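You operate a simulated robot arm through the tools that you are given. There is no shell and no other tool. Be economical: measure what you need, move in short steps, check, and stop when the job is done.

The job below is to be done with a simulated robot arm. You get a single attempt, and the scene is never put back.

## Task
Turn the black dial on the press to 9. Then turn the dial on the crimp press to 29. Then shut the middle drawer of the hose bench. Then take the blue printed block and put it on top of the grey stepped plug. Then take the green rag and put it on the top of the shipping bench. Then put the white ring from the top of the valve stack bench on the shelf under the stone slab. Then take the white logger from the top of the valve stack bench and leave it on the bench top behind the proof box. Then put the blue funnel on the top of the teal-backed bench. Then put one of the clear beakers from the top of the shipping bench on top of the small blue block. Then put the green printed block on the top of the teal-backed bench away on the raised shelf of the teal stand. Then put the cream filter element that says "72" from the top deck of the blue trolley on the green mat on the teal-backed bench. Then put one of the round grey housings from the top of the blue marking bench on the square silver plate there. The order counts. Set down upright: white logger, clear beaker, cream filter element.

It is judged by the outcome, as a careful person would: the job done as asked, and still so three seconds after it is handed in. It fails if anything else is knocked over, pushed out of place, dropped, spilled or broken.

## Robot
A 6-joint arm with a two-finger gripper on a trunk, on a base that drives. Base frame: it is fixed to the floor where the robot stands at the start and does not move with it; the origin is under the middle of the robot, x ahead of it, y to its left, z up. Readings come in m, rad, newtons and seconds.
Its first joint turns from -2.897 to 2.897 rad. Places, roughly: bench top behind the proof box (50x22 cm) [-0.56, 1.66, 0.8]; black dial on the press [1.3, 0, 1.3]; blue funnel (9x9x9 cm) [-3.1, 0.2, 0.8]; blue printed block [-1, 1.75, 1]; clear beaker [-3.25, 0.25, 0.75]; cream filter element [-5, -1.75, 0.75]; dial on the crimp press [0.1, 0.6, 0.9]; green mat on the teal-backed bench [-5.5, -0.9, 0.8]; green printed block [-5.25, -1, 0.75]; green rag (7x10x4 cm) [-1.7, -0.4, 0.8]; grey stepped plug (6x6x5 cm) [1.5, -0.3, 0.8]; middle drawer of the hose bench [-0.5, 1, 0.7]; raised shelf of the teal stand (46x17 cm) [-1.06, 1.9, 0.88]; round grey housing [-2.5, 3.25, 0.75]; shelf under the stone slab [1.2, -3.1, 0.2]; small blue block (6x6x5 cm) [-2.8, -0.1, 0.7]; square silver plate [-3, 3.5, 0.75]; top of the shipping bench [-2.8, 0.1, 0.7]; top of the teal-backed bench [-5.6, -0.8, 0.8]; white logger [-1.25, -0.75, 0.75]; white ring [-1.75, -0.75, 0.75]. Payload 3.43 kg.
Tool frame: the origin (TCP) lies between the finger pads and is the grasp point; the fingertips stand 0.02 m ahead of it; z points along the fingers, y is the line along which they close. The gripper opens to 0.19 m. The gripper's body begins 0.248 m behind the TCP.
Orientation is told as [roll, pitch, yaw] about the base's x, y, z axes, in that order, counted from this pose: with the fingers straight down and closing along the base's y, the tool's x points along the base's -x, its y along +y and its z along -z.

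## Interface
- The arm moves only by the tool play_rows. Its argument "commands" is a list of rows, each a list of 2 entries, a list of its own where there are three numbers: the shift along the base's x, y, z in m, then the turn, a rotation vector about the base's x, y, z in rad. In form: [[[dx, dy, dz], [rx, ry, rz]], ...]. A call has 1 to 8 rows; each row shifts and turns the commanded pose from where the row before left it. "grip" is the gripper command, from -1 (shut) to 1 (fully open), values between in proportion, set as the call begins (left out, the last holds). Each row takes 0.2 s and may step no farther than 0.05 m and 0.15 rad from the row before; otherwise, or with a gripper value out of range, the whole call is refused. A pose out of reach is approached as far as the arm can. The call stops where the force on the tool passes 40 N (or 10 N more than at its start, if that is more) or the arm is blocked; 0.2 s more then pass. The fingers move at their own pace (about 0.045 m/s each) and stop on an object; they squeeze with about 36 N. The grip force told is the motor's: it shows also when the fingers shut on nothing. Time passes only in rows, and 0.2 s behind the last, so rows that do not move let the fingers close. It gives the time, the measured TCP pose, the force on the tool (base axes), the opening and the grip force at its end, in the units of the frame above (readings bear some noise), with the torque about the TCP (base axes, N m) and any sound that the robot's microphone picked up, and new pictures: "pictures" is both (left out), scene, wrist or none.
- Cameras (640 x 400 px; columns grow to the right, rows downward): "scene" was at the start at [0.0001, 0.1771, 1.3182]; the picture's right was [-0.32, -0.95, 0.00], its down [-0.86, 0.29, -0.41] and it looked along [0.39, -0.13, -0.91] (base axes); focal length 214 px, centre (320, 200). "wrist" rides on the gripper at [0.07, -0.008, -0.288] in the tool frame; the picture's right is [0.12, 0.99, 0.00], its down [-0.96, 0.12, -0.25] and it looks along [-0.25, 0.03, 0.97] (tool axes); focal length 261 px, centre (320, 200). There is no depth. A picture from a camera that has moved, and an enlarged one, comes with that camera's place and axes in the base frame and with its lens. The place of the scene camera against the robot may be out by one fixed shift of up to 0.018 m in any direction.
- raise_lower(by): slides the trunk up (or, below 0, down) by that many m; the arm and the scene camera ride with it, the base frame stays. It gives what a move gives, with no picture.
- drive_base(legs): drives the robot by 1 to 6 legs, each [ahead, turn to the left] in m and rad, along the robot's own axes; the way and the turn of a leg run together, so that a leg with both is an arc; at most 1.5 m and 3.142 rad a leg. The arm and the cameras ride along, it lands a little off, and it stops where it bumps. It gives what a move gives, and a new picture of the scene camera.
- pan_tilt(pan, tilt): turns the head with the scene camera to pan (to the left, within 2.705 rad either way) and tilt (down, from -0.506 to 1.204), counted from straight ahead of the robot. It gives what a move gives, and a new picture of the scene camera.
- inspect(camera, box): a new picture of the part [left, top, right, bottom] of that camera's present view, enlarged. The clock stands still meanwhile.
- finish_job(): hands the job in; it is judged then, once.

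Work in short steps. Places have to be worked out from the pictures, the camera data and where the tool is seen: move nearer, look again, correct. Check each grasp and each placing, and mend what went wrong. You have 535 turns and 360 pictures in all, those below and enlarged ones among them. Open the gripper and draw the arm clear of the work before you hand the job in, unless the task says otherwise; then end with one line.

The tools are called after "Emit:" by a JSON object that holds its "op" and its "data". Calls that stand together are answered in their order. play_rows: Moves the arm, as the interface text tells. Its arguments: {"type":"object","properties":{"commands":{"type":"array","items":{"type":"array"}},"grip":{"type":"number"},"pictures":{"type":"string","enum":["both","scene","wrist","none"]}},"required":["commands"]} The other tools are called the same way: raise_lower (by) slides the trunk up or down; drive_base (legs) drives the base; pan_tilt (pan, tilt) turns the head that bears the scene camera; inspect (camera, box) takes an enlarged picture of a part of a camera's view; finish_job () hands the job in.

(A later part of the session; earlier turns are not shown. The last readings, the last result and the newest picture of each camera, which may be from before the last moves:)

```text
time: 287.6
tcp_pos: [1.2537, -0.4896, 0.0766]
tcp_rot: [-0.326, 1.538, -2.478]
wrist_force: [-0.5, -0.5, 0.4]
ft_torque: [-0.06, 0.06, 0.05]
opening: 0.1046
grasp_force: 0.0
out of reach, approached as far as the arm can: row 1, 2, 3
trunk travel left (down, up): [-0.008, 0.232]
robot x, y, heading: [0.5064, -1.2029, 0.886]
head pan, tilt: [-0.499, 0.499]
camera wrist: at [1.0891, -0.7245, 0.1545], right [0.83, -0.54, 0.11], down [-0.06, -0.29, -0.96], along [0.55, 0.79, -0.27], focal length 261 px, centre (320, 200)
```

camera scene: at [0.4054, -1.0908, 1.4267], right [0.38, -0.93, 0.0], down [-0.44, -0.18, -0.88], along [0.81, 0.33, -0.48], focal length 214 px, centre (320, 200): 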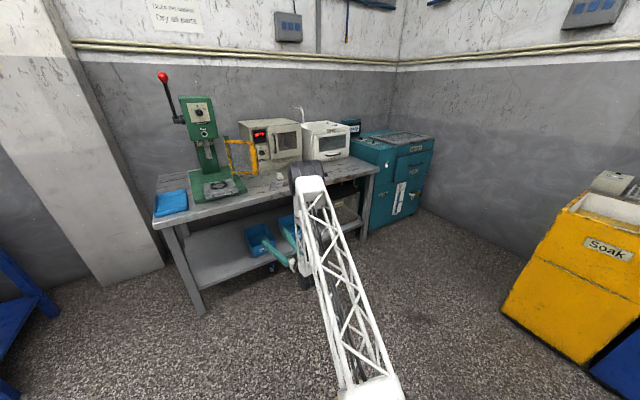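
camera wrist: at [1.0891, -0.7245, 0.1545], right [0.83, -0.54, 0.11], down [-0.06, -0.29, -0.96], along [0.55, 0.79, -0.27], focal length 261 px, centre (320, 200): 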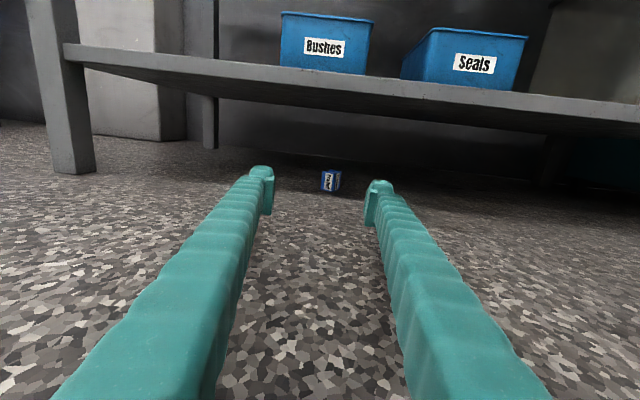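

The tool is level at z 0.077 and the block is 0.37 m ahead. I drive forward 0.22 m.

Emit:
{"op": "drive_base", "data": {"legs": [[0.22, 0]]}}

Emit:
{"op": "play_rows", "data": {"commands": [[[0, 0, -0.01], [0, 0, 0]]], "pictures": "wrist"}}

```text
time: 289.3
tcp_pos: [1.3911, -0.3203, 0.0771]
tcp_rot: [-0.325, 1.539, -2.478]
wrist_force: [0.1, -0.2, -0.3]
ft_torque: [0.04, 0.02, 0.03]
opening: 0.1044
grasp_force: 0.1
trunk travel left (down, up): [-0.008, 0.232]
robot x, y, heading: [0.6498, -1.0301, 0.89]
head pan, tilt: [-0.499, 0.499]
camera scene: at [0.544, -0.9212, 1.2267], right [0.38, -0.93, 0.0], down [-0.44, -0.18, -0.88], along [0.81, 0.33, -0.48], focal length 214 px, centre (320, 200)
```

scene: 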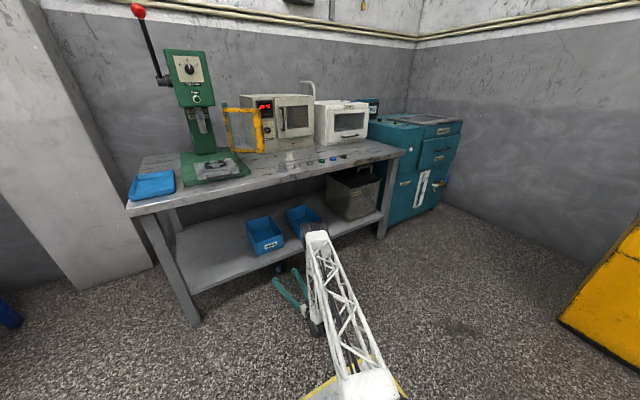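

```text
time: 289.7
tcp_pos: [1.3913, -0.3198, 0.0673]
tcp_rot: [-0.316, 1.54, -2.469]
wrist_force: [0.8, 0.2, 0.0]
ft_torque: [0.03, -0.01, 0.01]
opening: 0.1045
grasp_force: 0.0
trunk travel left (down, up): [-0.008, 0.232]
robot x, y, heading: [0.6503, -1.0331, 0.885]
head pan, tilt: [-0.499, 0.499]
camera wrist: at [1.2271, -0.5544, 0.1446], right [0.83, -0.54, 0.11], down [-0.06, -0.29, -0.96], along [0.55, 0.79, -0.28], focal length 261 px, centre (320, 200)
```

wrist: 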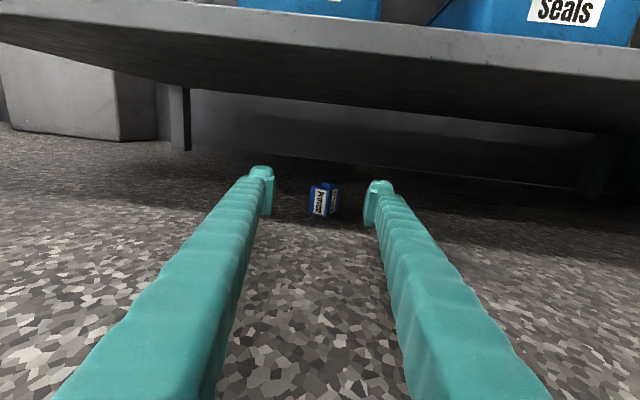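

Clear. I move forward 13 cm and down to z about 0.047 to straddle the block.

Emit:
{"op": "play_rows", "data": {"commands": [[[0.02, 0.027, -0.005], [0, 0, 0]], [[0.02, 0.027, -0.005], [0, 0, 0]], [[0.02, 0.027, -0.005], [0, 0, 0]]], "pictures": "wrist"}}

```text
time: 290.5
tcp_pos: [1.4293, -0.2794, 0.0556]
tcp_rot: [0.895, 1.525, -1.247]
wrist_force: [-0.3, 0.5, -0.7]
ft_torque: [-0.02, 0.01, 0.02]
opening: 0.1043
grasp_force: 0.1
out of reach, approached as far as the arm can: row 1, 2, 3
trunk travel left (down, up): [-0.008, 0.232]
robot x, y, heading: [0.6478, -1.0311, 0.887]
head pan, tilt: [-0.499, 0.499]
camera wrist: at [1.2651, -0.5138, 0.1322], right [0.83, -0.53, 0.16], down [-0.02, -0.31, -0.95], along [0.55, 0.79, -0.27], focal length 261 px, centre (320, 200)
```

wrist: 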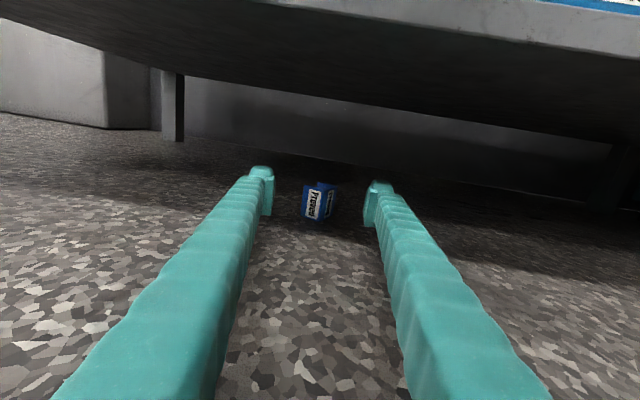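

Emit:
{"op": "play_rows", "data": {"commands": [[[0, 0, -0.012], [0, 0, 0]]], "pictures": "none"}}

Emit:
{"op": "drive_base", "data": {"legs": [[0.085, 0]]}}

Emit:
{"op": "inspect", "data": {"camera": "wrist", "box": [200, 100, 440, 250]}}

```text
time: 290.9
tcp_pos: [1.4212, -0.2932, 0.0435]
tcp_rot: [0.663, 1.531, -1.483]
wrist_force: [-0.6, 0.1, -0.1]
ft_torque: [-0.03, 0.03, -0.02]
opening: 0.1044
grasp_force: 0.0
out of reach, approached as far as the arm can: row 1
trunk travel left (down, up): [-0.008, 0.232]
robot x, y, heading: [0.6513, -1.031, 0.883]
head pan, tilt: [-0.499, 0.499]
```

```text
time: 291.9
tcp_pos: [1.4768, -0.2255, 0.0437]
tcp_rot: [0.668, 1.533, -1.477]
wrist_force: [0.1, -1.0, 0.3]
ft_torque: [-0.01, -0.04, 0.0]
opening: 0.1045
grasp_force: 0.0
trunk travel left (down, up): [-0.008, 0.232]
robot x, y, heading: [0.6993, -0.9662, 0.885]
head pan, tilt: [-0.499, 0.499]
camera scene: at [0.5984, -0.8545, 1.2267], right [0.38, -0.93, 0.0], down [-0.44, -0.18, -0.88], along [0.81, 0.33, -0.48], focal length 214 px, centre (320, 200)
```

scene: 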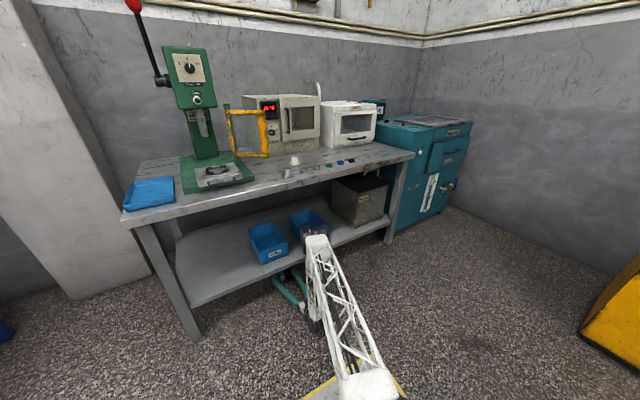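

```text
2.67 times, centred on (320, 175) of wrist
camera zoom: at [1.3118, -0.4616, 0.1216], right [0.83, -0.53, 0.14], down [-0.03, -0.31, -0.95], along [0.55, 0.79, -0.27], focal length 695 px, centre (320, 267)
```

zoom: 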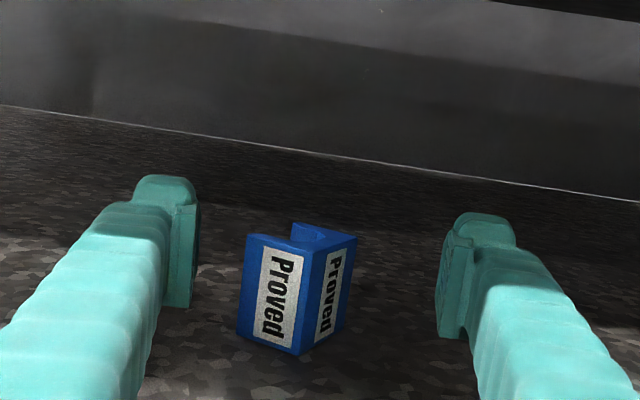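

The block stands between the fingers, yawed about 45°. Its former top label faces right-front. I turn the tool left about 0.45 rad so the fingers will close on the correct faces, then check.

Emit:
{"op": "play_rows", "data": {"commands": [[[0, 0.002, 0], [0, 0, 0.11]], [[0, 0.002, 0], [0, 0, 0.11]], [[0, 0.002, 0], [0, 0, 0.11]], [[0, 0.002, 0], [0, 0, 0.11]]], "pictures": "wrist"}}

```text
time: 292.9
tcp_pos: [1.4456, -0.2332, 0.0461]
tcp_rot: [0.956, 1.515, -0.756]
wrist_force: [0.5, 0.7, 0.3]
ft_torque: [0.01, 0.01, -0.04]
opening: 0.1045
grasp_force: 0.2
out of reach, approached as far as the arm can: row 3, 4
trunk travel left (down, up): [-0.008, 0.232]
robot x, y, heading: [0.7008, -0.9654, 0.885]
head pan, tilt: [-0.499, 0.499]
camera wrist: at [1.3929, -0.5143, 0.124], right [0.98, -0.14, 0.16], down [0.12, -0.3, -0.95], along [0.18, 0.94, -0.28], focal length 261 px, centre (320, 200)
```

wrist: 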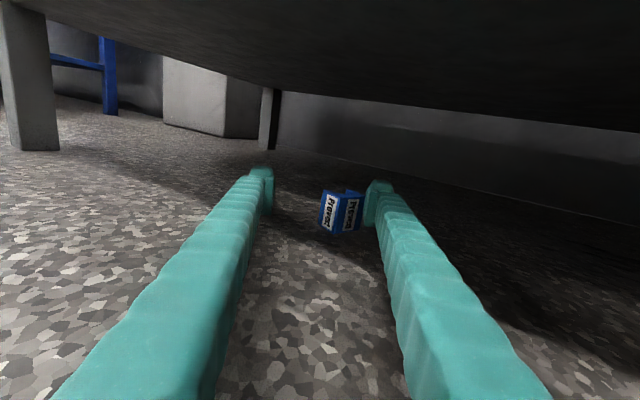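

Emit:
{"op": "inspect", "data": {"camera": "wrist", "box": [250, 150, 410, 250]}}

```text
4.00 times, centred on (330, 200) of wrist
camera zoom: at [1.3929, -0.5143, 0.124], right [0.98, -0.14, 0.16], down [0.12, -0.3, -0.95], along [0.18, 0.94, -0.28], focal length 1043 px, centre (280, 200)
```

zoom: 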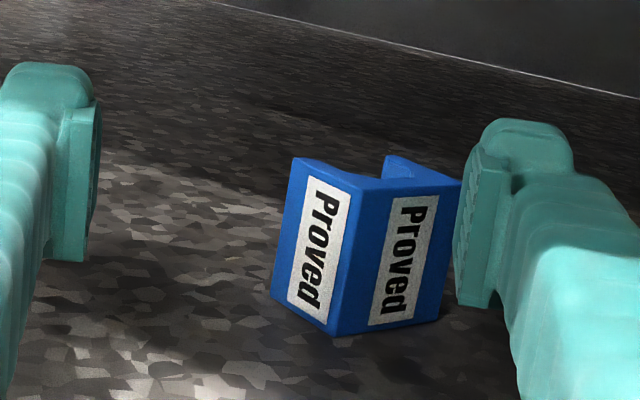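

The former top face now mostly faces the tool. I shift the tool 2.6 cm right and 1.5 cm forward to centre, then close gently.

Emit:
{"op": "play_rows", "data": {"commands": [[[0.014, 0.005, -0.002], [0, 0, 0]], [[0.014, 0.006, -0.002], [0, 0, 0]]], "pictures": "wrist"}}

```text
time: 293.5
tcp_pos: [1.4464, -0.2345, 0.0464]
tcp_rot: [0.963, 1.515, -0.75]
wrist_force: [-0.7, -0.9, 0.4]
ft_torque: [-0.02, 0.0, 0.0]
opening: 0.1046
grasp_force: 0.0
out of reach, approached as far as the arm can: row 1, 2
trunk travel left (down, up): [-0.008, 0.232]
robot x, y, heading: [0.7029, -0.964, 0.884]
head pan, tilt: [-0.499, 0.499]
camera wrist: at [1.3931, -0.5147, 0.124], right [0.98, -0.14, 0.16], down [0.12, -0.3, -0.95], along [0.18, 0.94, -0.27], focal length 261 px, centre (320, 200)
```

wrist: 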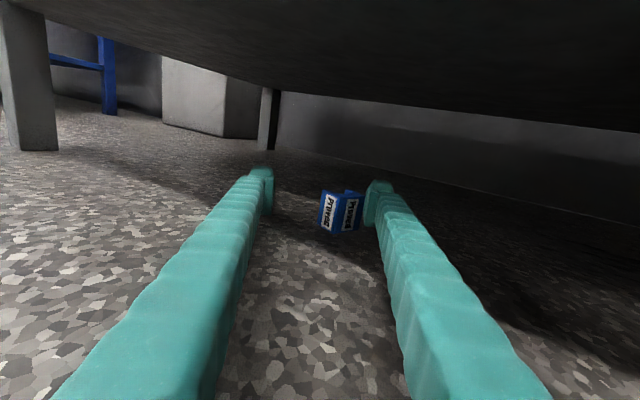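

Emit:
{"op": "drive_base", "data": {"legs": [[0, -0.025], [0.03, 0]]}}

Emit:
{"op": "inspect", "data": {"camera": "wrist", "box": [250, 150, 410, 250]}}

```text
time: 294.7
tcp_pos: [1.4837, -0.2296, 0.0456]
tcp_rot: [0.964, 1.516, -0.774]
wrist_force: [-0.1, 0.6, 0.4]
ft_torque: [0.01, -0.01, -0.01]
opening: 0.1045
grasp_force: 0.0
trunk travel left (down, up): [-0.008, 0.232]
robot x, y, heading: [0.7251, -0.9429, 0.859]
head pan, tilt: [-0.499, 0.499]
camera scene: at [0.6207, -0.8293, 1.2267], right [0.35, -0.94, 0.0], down [-0.45, -0.17, -0.88], along [0.82, 0.31, -0.48], focal length 214 px, centre (320, 200)
```

scene: 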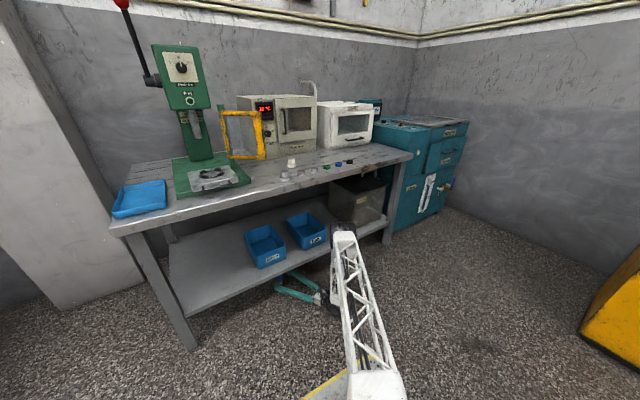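

```text
4.00 times, centred on (330, 200) of wrist
camera zoom: at [1.4234, -0.509, 0.1239], right [0.97, -0.16, 0.16], down [0.11, -0.3, -0.95], along [0.2, 0.94, -0.27], focal length 1043 px, centre (280, 200)
```

zoom: 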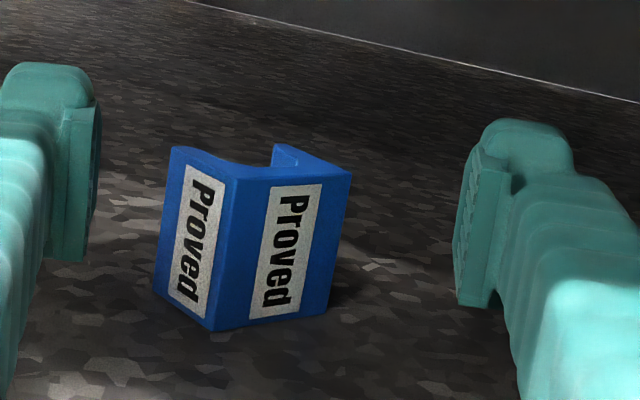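

Centred. The block's front face is about 5 cm beyond the TCP, so I move forward 5 cm along the tool.

Emit:
{"op": "play_rows", "data": {"commands": [[[0.004, 0.025, -0.003], [0, 0, 0]], [[0.005, 0.025, -0.003], [0, 0, 0]]], "pictures": "none"}}

Emit:
{"op": "inspect", "data": {"camera": "wrist", "box": [250, 150, 410, 250]}}

```text
time: 295.3
tcp_pos: [1.4744, -0.1894, 0.0436]
tcp_rot: [1.067, 1.504, -0.676]
wrist_force: [0.5, -0.2, -0.5]
ft_torque: [-0.05, 0.02, -0.02]
opening: 0.1045
grasp_force: 0.0
out of reach, approached as far as the arm can: row 1, 2
trunk travel left (down, up): [-0.008, 0.232]
robot x, y, heading: [0.7237, -0.9448, 0.858]
head pan, tilt: [-0.499, 0.499]
```

```text
4.00 times, centred on (330, 200) of wrist
camera zoom: at [1.4117, -0.4679, 0.1207], right [0.97, -0.17, 0.18], down [0.12, -0.3, -0.95], along [0.21, 0.94, -0.27], focal length 1043 px, centre (280, 200)
```

zoom: 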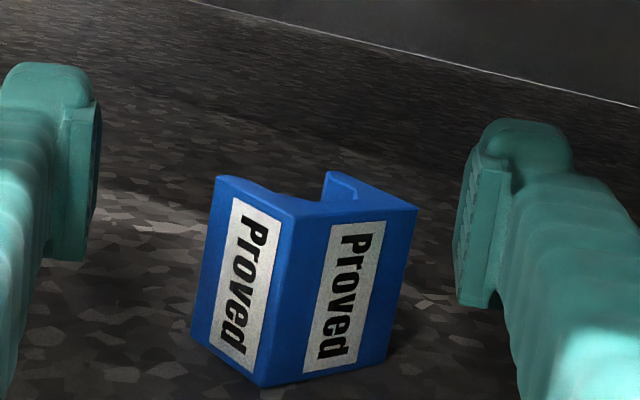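

The block's front edge is at TCP depth. I close the gripper.

Emit:
{"op": "play_rows", "data": {"commands": [[[0, 0, 0], [0, 0, 0]], [[0, 0, 0], [0, 0, 0]], [[0, 0, 0], [0, 0, 0]], [[0, 0, 0], [0, 0, 0]], [[0, 0, 0], [0, 0, 0]]], "grip": -1, "pictures": "none"}}

Emit:
{"op": "inspect", "data": {"camera": "wrist", "box": [250, 150, 410, 250]}}

```text
time: 296.5
tcp_pos: [1.4752, -0.1888, 0.0431]
tcp_rot: [1.068, 1.505, -0.677]
wrist_force: [-0.5, -0.8, 1.0]
ft_torque: [0.02, 0.07, -0.03]
opening: 0.0538
grasp_force: 36.7
trunk travel left (down, up): [-0.008, 0.232]
robot x, y, heading: [0.7236, -0.9441, 0.861]
head pan, tilt: [-0.499, 0.499]
```

```text
4.00 times, centred on (330, 200) of wrist
camera zoom: at [1.4114, -0.4676, 0.1208], right [0.97, -0.17, 0.18], down [0.12, -0.3, -0.95], along [0.21, 0.94, -0.27], focal length 1043 px, centre (280, 200)
```

zoom: 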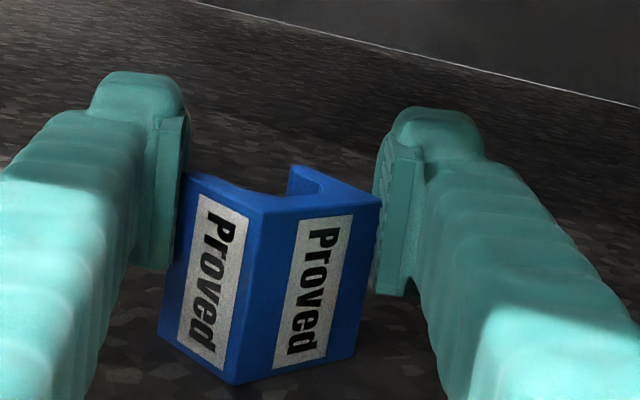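

It's held across its corners, good enough to pull it out. I lift 1.5 cm and back out 0.4 m into the open.

Emit:
{"op": "play_rows", "data": {"commands": [[[0, 0, 0.015], [0, 0, 0]]], "pictures": "none"}}

Emit:
{"op": "drive_base", "data": {"legs": [[-0.4, 0]]}}

Emit:
{"op": "inspect", "data": {"camera": "wrist", "box": [230, 130, 430, 270]}}

```text
time: 296.9
tcp_pos: [1.4722, -0.1894, 0.058]
tcp_rot: [1.038, 1.508, -0.707]
wrist_force: [0.1, -0.3, 0.1]
ft_torque: [0.04, -0.05, -0.04]
opening: 0.0536
grasp_force: 36.0
trunk travel left (down, up): [-0.008, 0.232]
robot x, y, heading: [0.7153, -0.9397, 0.861]
head pan, tilt: [-0.499, 0.499]
```

```text
time: 299.4
tcp_pos: [1.2142, -0.4935, 0.0582]
tcp_rot: [1.046, 1.509, -0.701]
wrist_force: [0.5, -0.6, -1.8]
ft_torque: [-0.02, 0.02, -0.02]
opening: 0.053
grasp_force: 36.2
trunk travel left (down, up): [-0.008, 0.232]
robot x, y, heading: [0.4622, -1.2471, 0.865]
head pan, tilt: [-0.499, 0.499]
camera scene: at [0.3605, -1.1321, 1.2267], right [0.35, -0.94, 0.0], down [-0.45, -0.17, -0.88], along [0.82, 0.31, -0.48], focal length 214 px, centre (320, 200)
```

scene: 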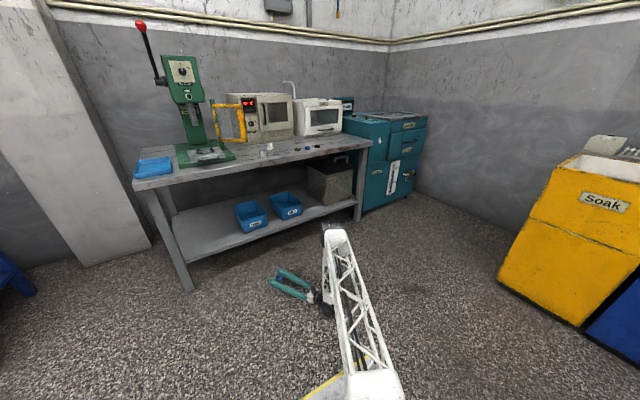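

```text
2.86 times, centred on (330, 200) of wrist
camera zoom: at [1.1513, -0.7726, 0.1361], right [0.97, -0.17, 0.17], down [0.12, -0.3, -0.95], along [0.21, 0.94, -0.27], focal length 745 px, centre (291, 200)
```

zoom: 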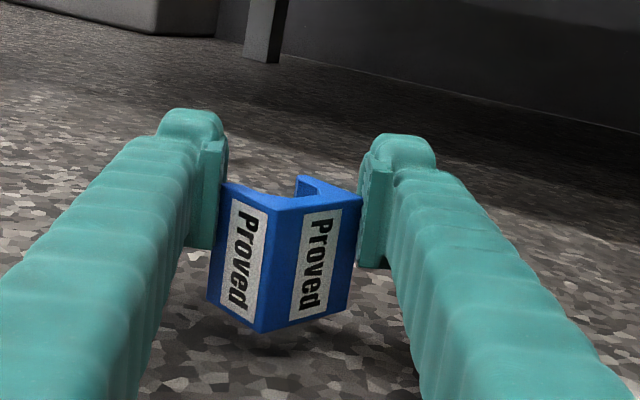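

Out in the open. I set the block down, open, lift over it, and turn the tool further left to square up with the faces.

Emit:
{"op": "play_rows", "data": {"commands": [[[0, 0, -0.008], [0, 0, 0]], [[0, 0, -0.006], [0, 0, 0]], [[0, 0, 0], [0, 0, 0]]], "pictures": "none"}}

Emit:
{"op": "play_rows", "data": {"commands": [[[0, 0, 0], [0, 0, 0]], [[0, 0, 0], [0, 0, 0]], [[0, 0, 0], [0, 0, 0]], [[0, 0, 0.03], [0, 0, 0]], [[0, 0, 0.03], [0, 0, 0]], [[0, 0, 0.03], [0, 0, 0]], [[0, -0.02, 0.02], [0, 0, 0.1]], [[0, -0.02, 0.02], [0, 0, 0.1]]], "grip": 0.1, "pictures": "none"}}

Emit:
{"op": "play_rows", "data": {"commands": [[[0, -0.02, 0], [0, 0, 0.1]], [[0, -0.02, 0], [0, 0, 0.1]], [[0, -0.02, 0], [0, 0, 0.1]]], "pictures": "wrist"}}

```text
time: 300.2
tcp_pos: [1.2141, -0.4937, 0.0444]
tcp_rot: [1.056, 1.507, -0.692]
wrist_force: [-0.5, -0.2, -0.9]
ft_torque: [0.03, 0.01, 0.02]
opening: 0.0531
grasp_force: 36.1
trunk travel left (down, up): [-0.008, 0.232]
robot x, y, heading: [0.4645, -1.2425, 0.858]
head pan, tilt: [-0.499, 0.499]
```

```text
time: 302.0
tcp_pos: [1.1763, -0.5463, 0.1707]
tcp_rot: [1.176, 1.491, -0.381]
wrist_force: [-0.3, 0.5, -0.3]
ft_torque: [0.06, -0.03, -0.03]
opening: 0.1047
grasp_force: 0.0
out of reach, approached as far as the arm can: row 7, 8
trunk travel left (down, up): [-0.008, 0.232]
robot x, y, heading: [0.459, -1.2491, 0.855]
head pan, tilt: [-0.499, 0.499]
```

```text
time: 302.8
tcp_pos: [1.0857, -0.6332, 0.1629]
tcp_rot: [1.221, 1.484, -0.044]
wrist_force: [0.2, 0.3, -0.1]
ft_torque: [0.0, 0.04, -0.03]
opening: 0.1048
grasp_force: 0.2
out of reach, approached as far as the arm can: row 1, 2, 3
trunk travel left (down, up): [-0.008, 0.232]
robot x, y, heading: [0.4616, -1.2473, 0.853]
head pan, tilt: [-0.499, 0.499]
camera wrist: at [1.1567, -0.9106, 0.2403], right [0.93, 0.3, 0.2], down [0.27, -0.21, -0.94], along [-0.24, 0.93, -0.27], focal length 261 px, centre (320, 200)
```

wrist: 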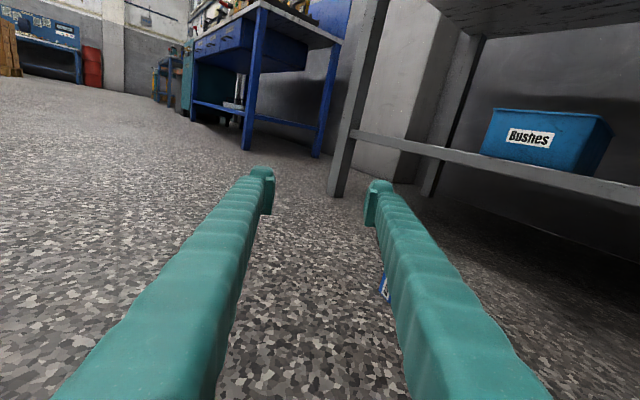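

The tool now points at az 1.875, square to the block. A 0.2 m drive forward at this height puts the fingers right over it.

Emit:
{"op": "drive_base", "data": {"legs": [[0.2, 0]]}}

Emit:
{"op": "inspect", "data": {"camera": "wrist", "box": [200, 120, 440, 320]}}

```text
time: 304.4
tcp_pos: [1.2169, -0.4801, 0.1626]
tcp_rot: [1.22, 1.482, -0.044]
wrist_force: [-0.1, -0.6, -0.1]
ft_torque: [-0.01, 0.01, 0.02]
opening: 0.1044
grasp_force: 0.1
trunk travel left (down, up): [-0.008, 0.232]
robot x, y, heading: [0.5949, -1.0912, 0.862]
head pan, tilt: [-0.499, 0.499]
camera scene: at [0.4918, -0.9794, 1.2267], right [0.35, -0.94, 0.0], down [-0.45, -0.17, -0.88], along [0.82, 0.31, -0.48], focal length 214 px, centre (320, 200)
```

scene: 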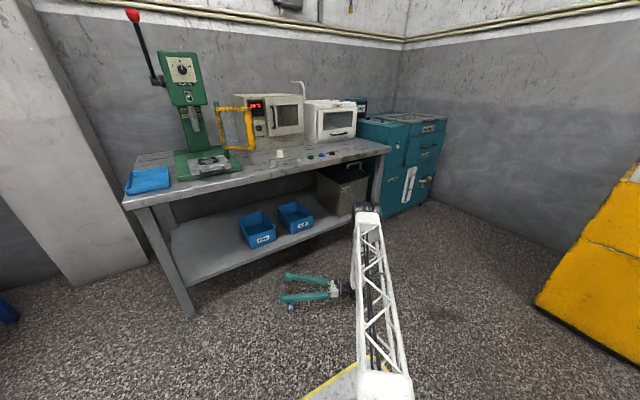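

```text
2.00 times, centred on (320, 220) of wrist
camera zoom: at [1.2877, -0.7568, 0.2402], right [0.93, 0.3, 0.2], down [0.27, -0.21, -0.94], along [-0.24, 0.93, -0.27], focal length 521 px, centre (320, 160)
```

zoom: 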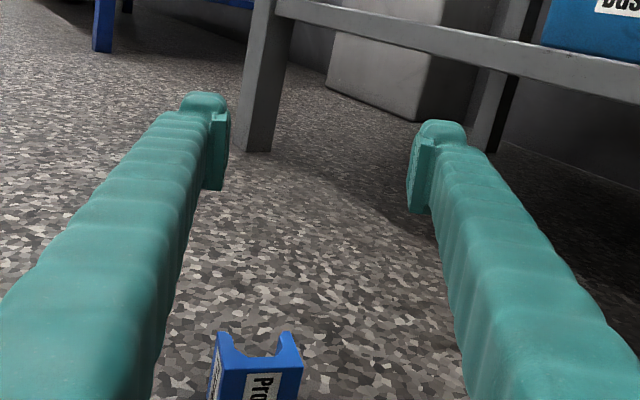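

Emit:
{"op": "play_rows", "data": {"commands": [[[-0.007, -0.028, 0], [0, 0, 0]], [[0, 0, -0.03], [0, 0, 0]], [[0, 0, -0.03], [0, 0, 0]]], "pictures": "none"}}

Emit:
{"op": "inspect", "data": {"camera": "wrist", "box": [200, 120, 440, 320]}}

```text
time: 305.2
tcp_pos: [1.2091, -0.5069, 0.1037]
tcp_rot: [1.222, 1.483, -0.045]
wrist_force: [0.5, 0.4, 0.5]
ft_torque: [-0.11, -0.02, 0.1]
opening: 0.1044
grasp_force: 0.1
trunk travel left (down, up): [-0.008, 0.232]
robot x, y, heading: [0.5967, -1.0904, 0.863]
head pan, tilt: [-0.499, 0.499]
```

```text
2.00 times, centred on (320, 220) of wrist
camera zoom: at [1.2809, -0.784, 0.1808], right [0.93, 0.3, 0.2], down [0.27, -0.21, -0.94], along [-0.24, 0.93, -0.27], focal length 521 px, centre (320, 160)
```

zoom: 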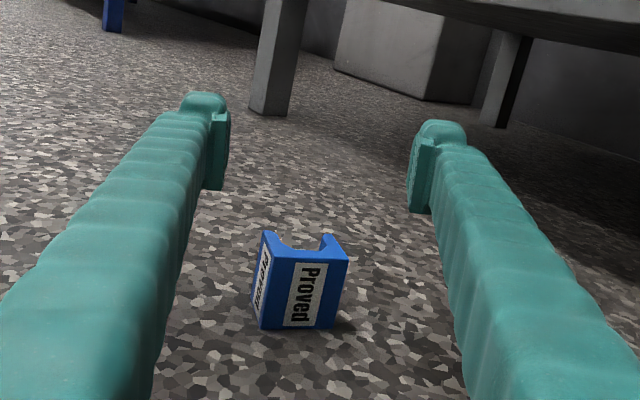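

Emit:
{"op": "play_rows", "data": {"commands": [[[0.006, -0.021, 0], [-0.026, 0.081, 0]], [[0, 0, -0.03], [0, 0, 0]], [[0, 0, -0.025], [0, 0, 0]]], "pictures": "none"}}

Emit:
{"op": "inspect", "data": {"camera": "wrist", "box": [200, 120, 440, 320]}}

```text
time: 306.0
tcp_pos: [1.1888, -0.5335, 0.0498]
tcp_rot: [0.185, 1.539, -1.086]
wrist_force: [0.7, -0.7, -0.2]
ft_torque: [-0.06, -0.03, 0.03]
opening: 0.1043
grasp_force: 0.1
out of reach, approached as far as the arm can: row 1, 2
trunk travel left (down, up): [-0.008, 0.232]
robot x, y, heading: [0.5908, -1.0902, 0.863]
head pan, tilt: [-0.499, 0.499]
```

```text
2.00 times, centred on (320, 220) of wrist
camera zoom: at [1.264, -0.8093, 0.1281], right [0.95, 0.3, 0.12], down [0.2, -0.23, -0.95], along [-0.25, 0.93, -0.28], focal length 521 px, centre (320, 160)
```

zoom: 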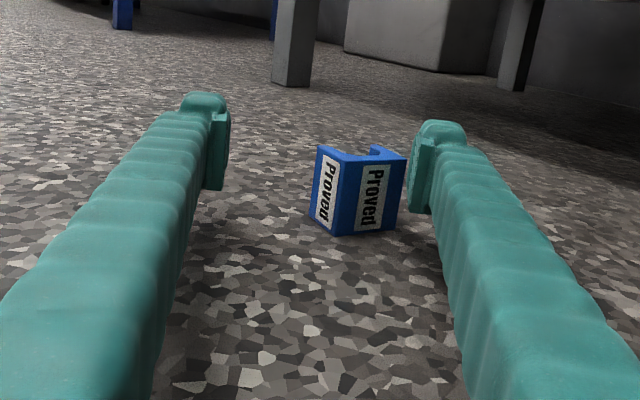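

The arm drifts at this short reach. I lift and relocate the base so the block is straight ahead at about 1.05 m with the former top face toward me.

Emit:
{"op": "play_rows", "data": {"commands": [[[0, 0, 0.05], [0, 0, 0]], [[0, 0, 0.05], [0, 0, 0]], [[0, 0, 0.05], [0, 0, 0]], [[0, 0, 0.05], [0, 0, 0]], [[0, 0, 0.05], [0, 0, 0]]], "pictures": "none"}}

Emit:
{"op": "drive_base", "data": {"legs": [[0, 1.39], [-0.6, 0], [0, -0.84]]}}

Emit:
{"op": "play_rows", "data": {"commands": [[[0.01, 0.03, 0], [0, 0, -0.1]], [[0.01, 0.03, 0], [0, 0, -0.1]], [[0.01, 0.03, 0], [0, 0, -0.1]], [[0.01, 0.03, 0], [0, 0, -0.1]]], "pictures": "wrist"}}

```text
time: 307.2
tcp_pos: [1.1647, -0.5348, 0.2935]
tcp_rot: [0.147, 1.542, -1.123]
wrist_force: [-0.1, -0.4, -1.5]
ft_torque: [0.17, 0.02, -0.03]
opening: 0.1046
grasp_force: 0.1
out of reach, approached as far as the arm can: row 3, 4, 5
trunk travel left (down, up): [-0.008, 0.232]
robot x, y, heading: [0.5943, -1.0915, 0.863]
head pan, tilt: [-0.499, 0.499]
```

```text
time: 316.6
tcp_pos: [1.1929, -0.8021, 0.2938]
tcp_rot: [0.187, 1.542, -0.566]
wrist_force: [-0.4, -0.4, 0.2]
ft_torque: [-0.03, 0.0, 0.01]
opening: 0.1046
grasp_force: 0.0
trunk travel left (down, up): [-0.008, 0.232]
robot x, y, heading: [0.9708, -1.5683, 1.375]
head pan, tilt: [-0.499, 0.499]
camera scene: at [0.8277, -1.5244, 1.2268], right [0.77, -0.64, 0.0], down [-0.3, -0.37, -0.88], along [0.56, 0.68, -0.48], focal length 214 px, centre (320, 200)
```

scene: 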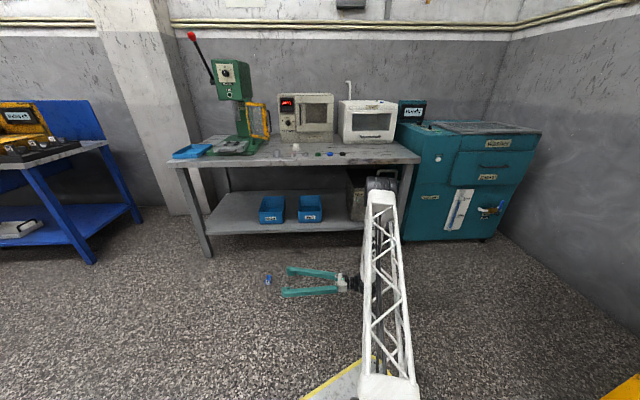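

```text
time: 317.6
tcp_pos: [1.2325, -0.6824, 0.2933]
tcp_rot: [0.182, 1.541, -0.971]
wrist_force: [0.3, -0.4, -0.2]
ft_torque: [0.02, 0.02, 0.06]
opening: 0.1043
grasp_force: 0.2
trunk travel left (down, up): [-0.008, 0.232]
robot x, y, heading: [0.9703, -1.5722, 1.38]
head pan, tilt: [-0.499, 0.499]
camera wrist: at [1.3391, -0.9466, 0.3706], right [0.91, 0.4, 0.12], down [0.22, -0.2, -0.95], along [-0.36, 0.89, -0.27], focal length 261 px, centre (320, 200)
```

wrist: 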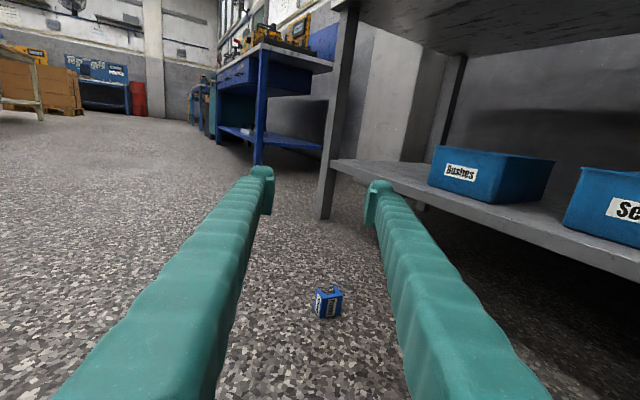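

Emit:
{"op": "inspect", "data": {"camera": "wrist", "box": [280, 260, 370, 340]}}

```text
5.00 times, centred on (325, 300) of wrist
camera zoom: at [1.3391, -0.9466, 0.3706], right [0.91, 0.4, 0.12], down [0.22, -0.2, -0.95], along [-0.36, 0.89, -0.27], focal length 1303 px, centre (295, -300)
```

zoom: 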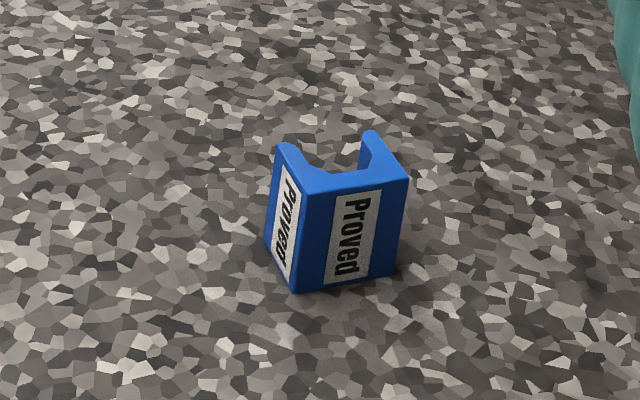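

About 16° off still. I rotate the tool +0.28 rad and see whether it holds position.

Emit:
{"op": "play_rows", "data": {"commands": [[[0.005, 0.01, -0.02], [0, 0, 0.1]], [[0.005, 0.01, -0.02], [0, 0, 0.1]], [[0, 0, -0.02], [0, 0, 0.08]]], "pictures": "wrist"}}

```text
time: 318.4
tcp_pos: [1.2106, -0.6972, 0.224]
tcp_rot: [0.785, 1.533, -0.1]
wrist_force: [-0.8, 0.1, -0.1]
ft_torque: [-0.03, -0.04, -0.01]
opening: 0.1046
grasp_force: 0.1
out of reach, approached as far as the arm can: row 2, 3
trunk travel left (down, up): [-0.008, 0.232]
robot x, y, heading: [0.972, -1.5651, 1.382]
head pan, tilt: [-0.499, 0.499]
camera wrist: at [1.3814, -0.9261, 0.301], right [0.77, 0.63, 0.15], down [0.28, -0.12, -0.95], along [-0.58, 0.77, -0.27], focal length 261 px, centre (320, 200)
```

wrist: 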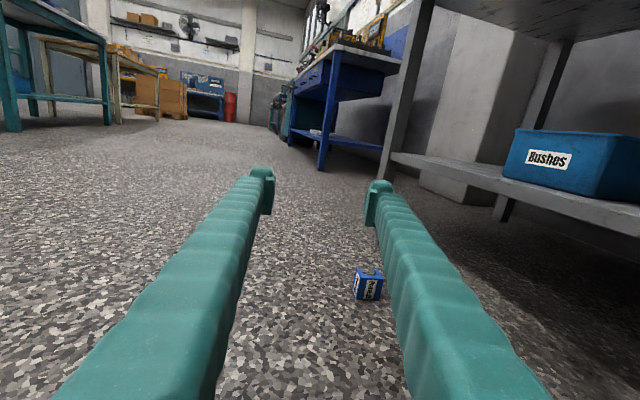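

The tool now points at az 2.25, square to the block. I drive forward 0.17 m at this height so the fingers are over it.

Emit:
{"op": "drive_base", "data": {"legs": [[0.17, 0]]}}

Emit:
{"op": "play_rows", "data": {"commands": [[[-0.02, 0.01, -0.03], [0, 0, 0]], [[-0.02, 0.01, -0.03], [0, 0, 0]]], "pictures": "wrist"}}

```text
time: 319.8
tcp_pos: [1.2446, -0.5273, 0.2245]
tcp_rot: [0.78, 1.534, -0.11]
wrist_force: [0.7, 0.5, -0.2]
ft_torque: [0.01, 0.01, 0.0]
opening: 0.1047
grasp_force: 0.0
trunk travel left (down, up): [-0.008, 0.232]
robot x, y, heading: [1.0069, -1.4004, 1.383]
head pan, tilt: [-0.499, 0.499]
camera scene: at [0.8606, -1.3546, 1.2267], right [0.77, -0.64, 0.0], down [-0.31, -0.37, -0.88], along [0.56, 0.68, -0.48], focal length 214 px, centre (320, 200)
```

scene: 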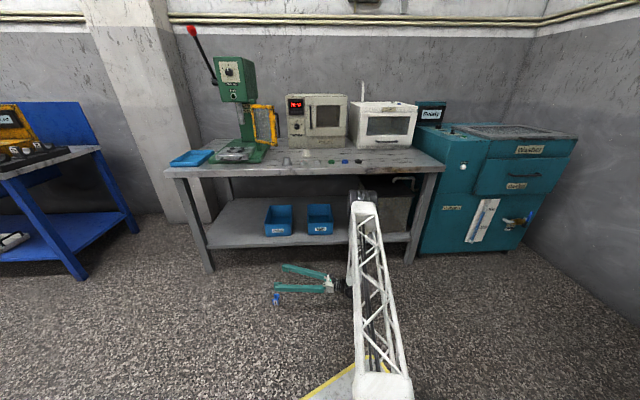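

```text
time: 320.4
tcp_pos: [1.2047, -0.5082, 0.165]
tcp_rot: [0.816, 1.533, -0.077]
wrist_force: [0.7, 0.1, 1.4]
ft_torque: [-0.04, -0.07, 0.03]
opening: 0.1047
grasp_force: 0.1
trunk travel left (down, up): [-0.008, 0.232]
robot x, y, heading: [1.0044, -1.3977, 1.381]
head pan, tilt: [-0.499, 0.499]
camera wrist: at [1.3755, -0.7368, 0.2417], right [0.77, 0.62, 0.15], down [0.28, -0.12, -0.95], along [-0.58, 0.77, -0.27], focal length 261 px, centre (320, 200)
```

wrist: 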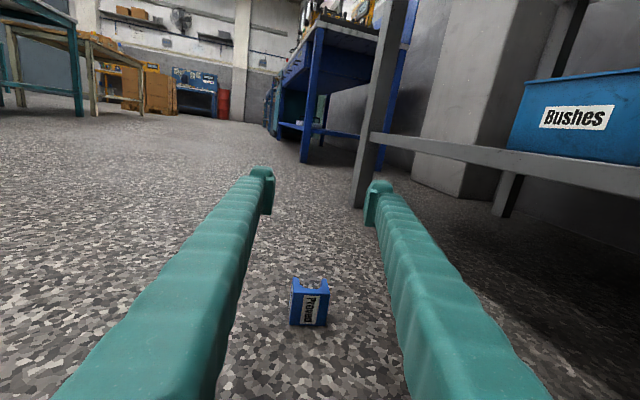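

Perfectly square, and the block is right below the TCP. I descend around it.

Emit:
{"op": "play_rows", "data": {"commands": [[[0, 0, -0.03], [0, 0, 0]], [[0, 0, -0.03], [0, 0, 0]], [[0, 0, -0.03], [0, 0, 0]], [[0, 0, -0.03], [0, 0, 0]]], "pictures": "none"}}

Emit:
{"op": "inspect", "data": {"camera": "wrist", "box": [240, 130, 400, 260]}}

```text
time: 321.4
tcp_pos: [1.2049, -0.5084, 0.0454]
tcp_rot: [0.795, 1.532, -0.094]
wrist_force: [-0.3, -0.2, 0.7]
ft_torque: [-0.1, -0.06, 0.03]
opening: 0.1046
grasp_force: 0.0
trunk travel left (down, up): [-0.008, 0.232]
robot x, y, heading: [1.0024, -1.3989, 1.384]
head pan, tilt: [-0.499, 0.499]
```

```text
3.08 times, centred on (320, 195) of wrist
camera zoom: at [1.3755, -0.7381, 0.1215], right [0.77, 0.62, 0.15], down [0.28, -0.12, -0.95], along [-0.58, 0.77, -0.27], focal length 802 px, centre (320, 215)
```

zoom: 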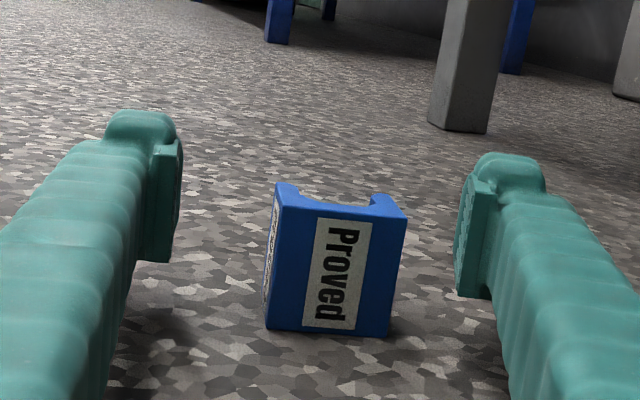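

Emit:
{"op": "play_rows", "data": {"commands": [[[0, 0, -0.008], [0, 0, 0]], [[0, 0, 0], [0, 0, 0]]], "pictures": "none"}}

Emit:
{"op": "play_rows", "data": {"commands": [[[0, 0, 0], [0, 0, 0]], [[0, 0, 0], [0, 0, 0]], [[0, 0, 0], [0, 0, 0]], [[0, 0, 0], [0, 0, 0]], [[0, 0, 0], [0, 0, 0]]], "grip": -1, "pictures": "none"}}

Emit:
{"op": "play_rows", "data": {"commands": [[[0, 0, 0.04], [0, 0, 0]], [[0, 0, 0.05], [0, 0, 0]], [[0, 0, 0.05], [0, 0, 0]]], "pictures": "none"}}

Emit:
{"op": "inspect", "data": {"camera": "wrist", "box": [240, 130, 400, 260]}}

```text
time: 321.8
tcp_pos: [1.2057, -0.5085, 0.0434]
tcp_rot: [0.865, 1.536, -0.025]
wrist_force: [-3.6, -6.0, 26.9]
ft_torque: [-6.04, -4.04, -1.7]
opening: 0.1044
grasp_force: 0.1
trunk travel left (down, up): [-0.008, 0.232]
robot x, y, heading: [1.0061, -1.403, 1.381]
head pan, tilt: [-0.499, 0.499]
stopped in row 1: the force on the tool passed its limit at 59 N (the readings are from after the stop); the commanded pose is now the measured one
```

```text
time: 322.4
tcp_pos: [1.2039, -0.5103, 0.044]
tcp_rot: [0.884, 1.538, -0.007]
wrist_force: [-3.5, -7.7, 26.6]
ft_torque: [-5.89, -3.9, -1.93]
opening: 0.0528
grasp_force: 0.1
trunk travel left (down, up): [-0.008, 0.232]
robot x, y, heading: [1.0041, -1.4, 1.377]
head pan, tilt: [-0.499, 0.499]
stopped in row 2: the force on the tool passed its limit at 41 N (the readings are from after the stop); the commanded pose is now the measured one
```

```text
time: 323.2
tcp_pos: [1.2043, -0.5098, 0.1856]
tcp_rot: [0.817, 1.537, -0.072]
wrist_force: [-0.7, -0.2, 0.0]
ft_torque: [0.12, 0.1, -0.09]
opening: 0.0446
grasp_force: 35.8
trunk travel left (down, up): [-0.008, 0.232]
robot x, y, heading: [1.0045, -1.4039, 1.377]
head pan, tilt: [-0.499, 0.499]
```

```text
3.08 times, centred on (320, 195) of wrist
camera zoom: at [1.375, -0.7388, 0.2614], right [0.77, 0.62, 0.14], down [0.28, -0.12, -0.95], along [-0.58, 0.77, -0.27], focal length 802 px, centre (320, 215)
```

zoom: 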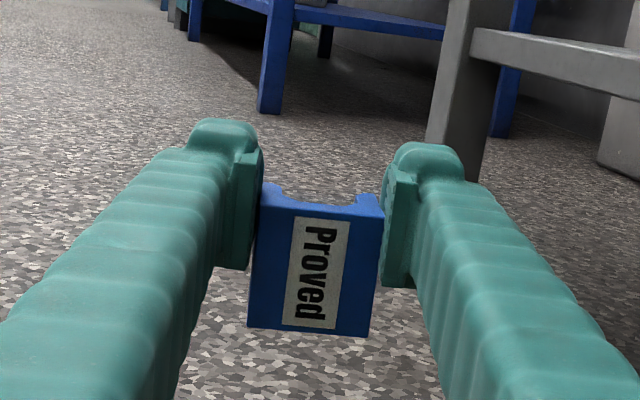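

Grasped flush (opening 0.0446). I raise the trunk and, while lifting, pitch the tool from horizontal to pointing down, which brings the block upright.

Emit:
{"op": "raise_lower", "data": {"by": 0.23}}

Emit:
{"op": "play_rows", "data": {"commands": [[[0, 0, 0.05], [0, 0, 0]], [[0, 0, 0.05], [0, 0, 0]], [[0, 0, 0.05], [0, 0, 0]], [[0, 0, 0.05], [-0.1, -0.081, 0]], [[0, 0, 0.05], [-0.1, -0.081, 0]], [[0, 0, 0.05], [-0.1, -0.081, 0]], [[0, 0, 0.05], [-0.1, -0.081, 0]], [[0, 0, 0.05], [-0.1, -0.081, 0]]], "pictures": "none"}}

Emit:
{"op": "play_rows", "data": {"commands": [[[0, 0, 0.05], [-0.1, -0.081, 0]], [[0, 0, 0.05], [-0.1, -0.081, 0]], [[0, 0, 0.05], [-0.1, -0.081, 0]], [[0, 0, 0.05], [-0.1, -0.081, 0]], [[0, 0, 0.04], [-0.1, -0.081, 0]], [[0, 0, 0.03], [-0.1, -0.081, 0]], [[0, 0, 0.03], [-0.09, -0.075, 0]]], "pictures": "wrist"}}

```text
time: 325.6
tcp_pos: [1.2034, -0.5086, 0.4166]
tcp_rot: [0.841, 1.537, -0.051]
wrist_force: [0.3, 0.4, 0.1]
ft_torque: [-0.02, 0.02, 0.0]
opening: 0.0444
grasp_force: 36.1
trunk travel left (down, up): [-0.238, 0.002]
robot x, y, heading: [1.0055, -1.4014, 1.378]
head pan, tilt: [-0.499, 0.499]
```

```text
time: 327.4
tcp_pos: [1.1, -0.6453, 0.6655]
tcp_rot: [0.197, 0.936, -0.747]
wrist_force: [1.0, -0.3, -2.0]
ft_torque: [0.1, 0.21, 0.19]
opening: 0.0443
grasp_force: 35.3
out of reach, approached as far as the arm can: row 3, 4, 5, 6, 7, 8
trunk travel left (down, up): [-0.238, 0.002]
robot x, y, heading: [1.0042, -1.4001, 1.383]
head pan, tilt: [-0.499, 0.499]
```

```text
time: 329.0
tcp_pos: [1.0428, -0.694, 0.7763]
tcp_rot: [0.252, 0.092, -0.738]
wrist_force: [0.1, 0.2, 1.0]
ft_torque: [0.02, 0.1, 0.03]
opening: 0.0445
grasp_force: 35.7
out of reach, approached as far as the arm can: row 1, 2, 3, 4, 5
trunk travel left (down, up): [-0.238, 0.002]
robot x, y, heading: [1.0035, -1.4045, 1.378]
head pan, tilt: [-0.499, 0.499]
camera wrist: at [0.9561, -0.724, 1.0568], right [0.57, 0.78, 0.26], down [0.76, -0.62, 0.18], along [0.3, 0.09, -0.95], focal length 261 px, centre (320, 200)
```

wrist: 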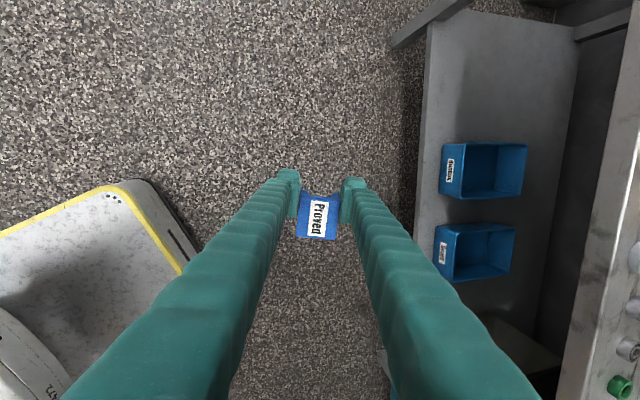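

The tool is nearly vertical and the block upright. I level the remaining tilt and raise to z about 1.05 at more reach.

Emit:
{"op": "play_rows", "data": {"commands": [[[0, 0.01, 0], [-0.122, 0.051, 0]], [[0, 0.01, 0], [-0.122, 0.051, 0]], [[0, 0.015, 0.045], [0, 0, 0]], [[0, 0.015, 0.045], [0, 0, 0]], [[0, 0.015, 0.045], [0, 0, 0]], [[0, 0.015, 0.045], [0, 0, 0]], [[0, 0.015, 0.045], [0, 0, 0]], [[0, 0, 0.045], [0, 0, 0]]], "pictures": "wrist"}}

```text
time: 330.8
tcp_pos: [1.0466, -0.5978, 1.0471]
tcp_rot: [0.004, 0.003, -0.748]
wrist_force: [0.0, 0.4, -1.6]
ft_torque: [-0.1, 0.0, -0.02]
opening: 0.0443
grasp_force: 36.4
trunk travel left (down, up): [-0.238, 0.002]
robot x, y, heading: [1.0011, -1.4017, 1.38]
head pan, tilt: [-0.499, 0.499]
camera wrist: at [0.9881, -0.557, 1.3329], right [0.59, 0.81, 0.0], down [0.78, -0.57, 0.25], along [0.2, -0.14, -0.97], focal length 261 px, centre (320, 200)
```

wrist: 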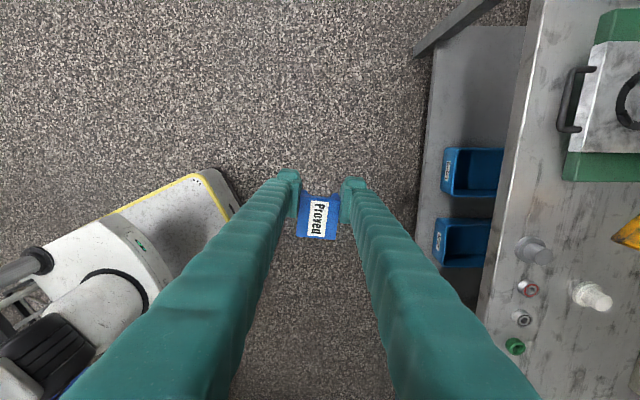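

Emit:
{"op": "inspect", "data": {"camera": "wrist", "box": [270, 160, 370, 260]}}

Emit:
{"op": "inspect", "data": {"camera": "wrist", "box": [490, 210, 590, 290]}}

```text
4.00 times, centred on (320, 210) of wrist
camera zoom: at [0.9881, -0.557, 1.3329], right [0.59, 0.81, 0.0], down [0.78, -0.57, 0.25], along [0.2, -0.14, -0.97], focal length 1043 px, centre (320, 160)
```

zoom: 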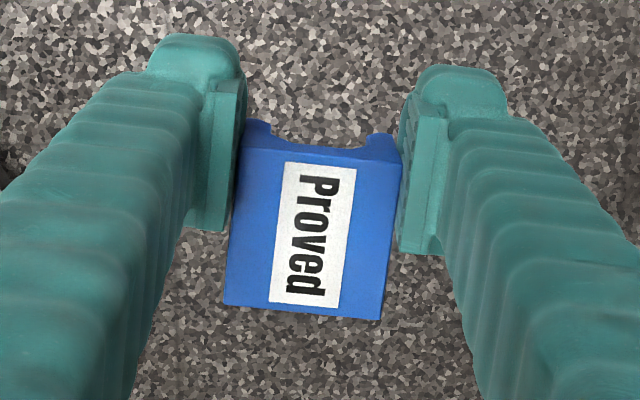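

```text
5.00 times, centred on (540, 250) of wrist
camera zoom: at [0.9881, -0.557, 1.3329], right [0.59, 0.81, 0.0], down [0.78, -0.57, 0.25], along [0.2, -0.14, -0.97], focal length 1303 px, centre (-780, -50)
```

zoom: 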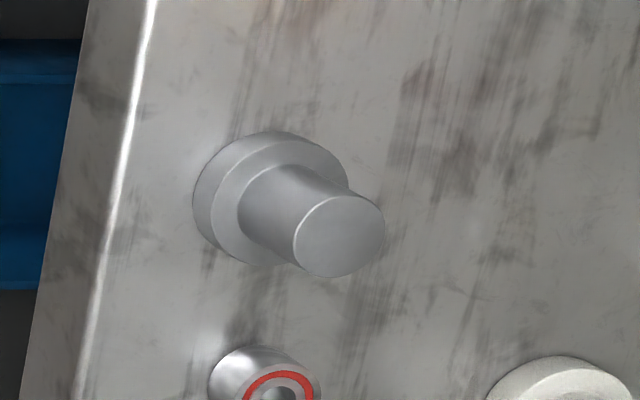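

The block's top-face centre sits 2.2 cm from the TCP toward image-down, and I account for that. Now I drive to the plug.

Emit:
{"op": "drive_base", "data": {"legs": [[0, -0.27], [0.33, 0]]}}

Emit:
{"op": "play_rows", "data": {"commands": [[[0, 0, 0], [0, 0, 0]]], "pictures": "wrist"}}

```text
time: 333.9
tcp_pos: [1.4121, -0.3363, 1.0468]
tcp_rot: [0.005, 0.002, -1.022]
wrist_force: [0.7, -0.2, -0.1]
ft_torque: [0.02, 0.01, 0.0]
opening: 0.0443
grasp_force: 36.0
trunk travel left (down, up): [-0.238, 0.002]
robot x, y, heading: [1.1565, -1.098, 1.105]
head pan, tilt: [-0.499, 0.499]
camera scene: at [1.0289, -1.0148, 1.4567], right [0.57, -0.82, 0.0], down [-0.39, -0.27, -0.88], along [0.72, 0.5, -0.48], focal length 214 px, centre (320, 200)
```

scene: 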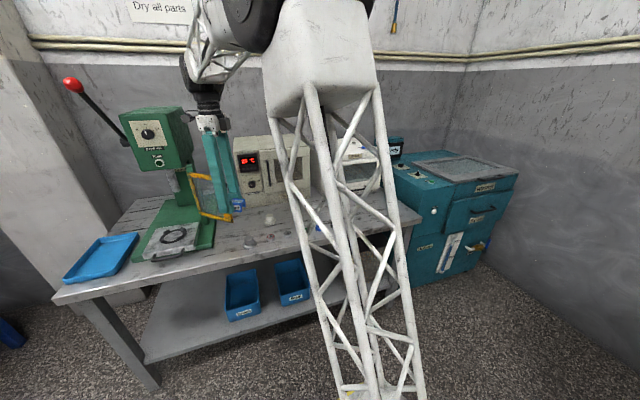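

```text
time: 334.3
tcp_pos: [1.4116, -0.3372, 1.0467]
tcp_rot: [0.004, 0.004, -1.023]
wrist_force: [-0.3, 0.2, -0.1]
ft_torque: [-0.02, 0.01, 0.0]
opening: 0.044
grasp_force: 35.9
trunk travel left (down, up): [-0.238, 0.002]
robot x, y, heading: [1.1545, -1.0991, 1.105]
head pan, tilt: [-0.499, 0.499]
camera wrist: at [1.3669, -0.2828, 1.3331], right [0.79, 0.62, 0.01], down [0.6, -0.76, 0.25], along [0.16, -0.19, -0.97], focal length 261 px, centre (320, 200)
```

wrist: 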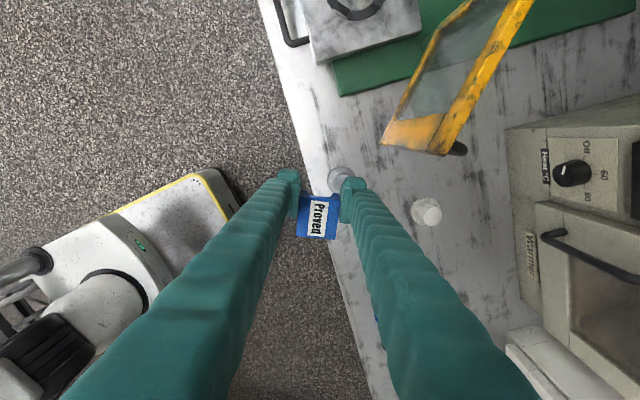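

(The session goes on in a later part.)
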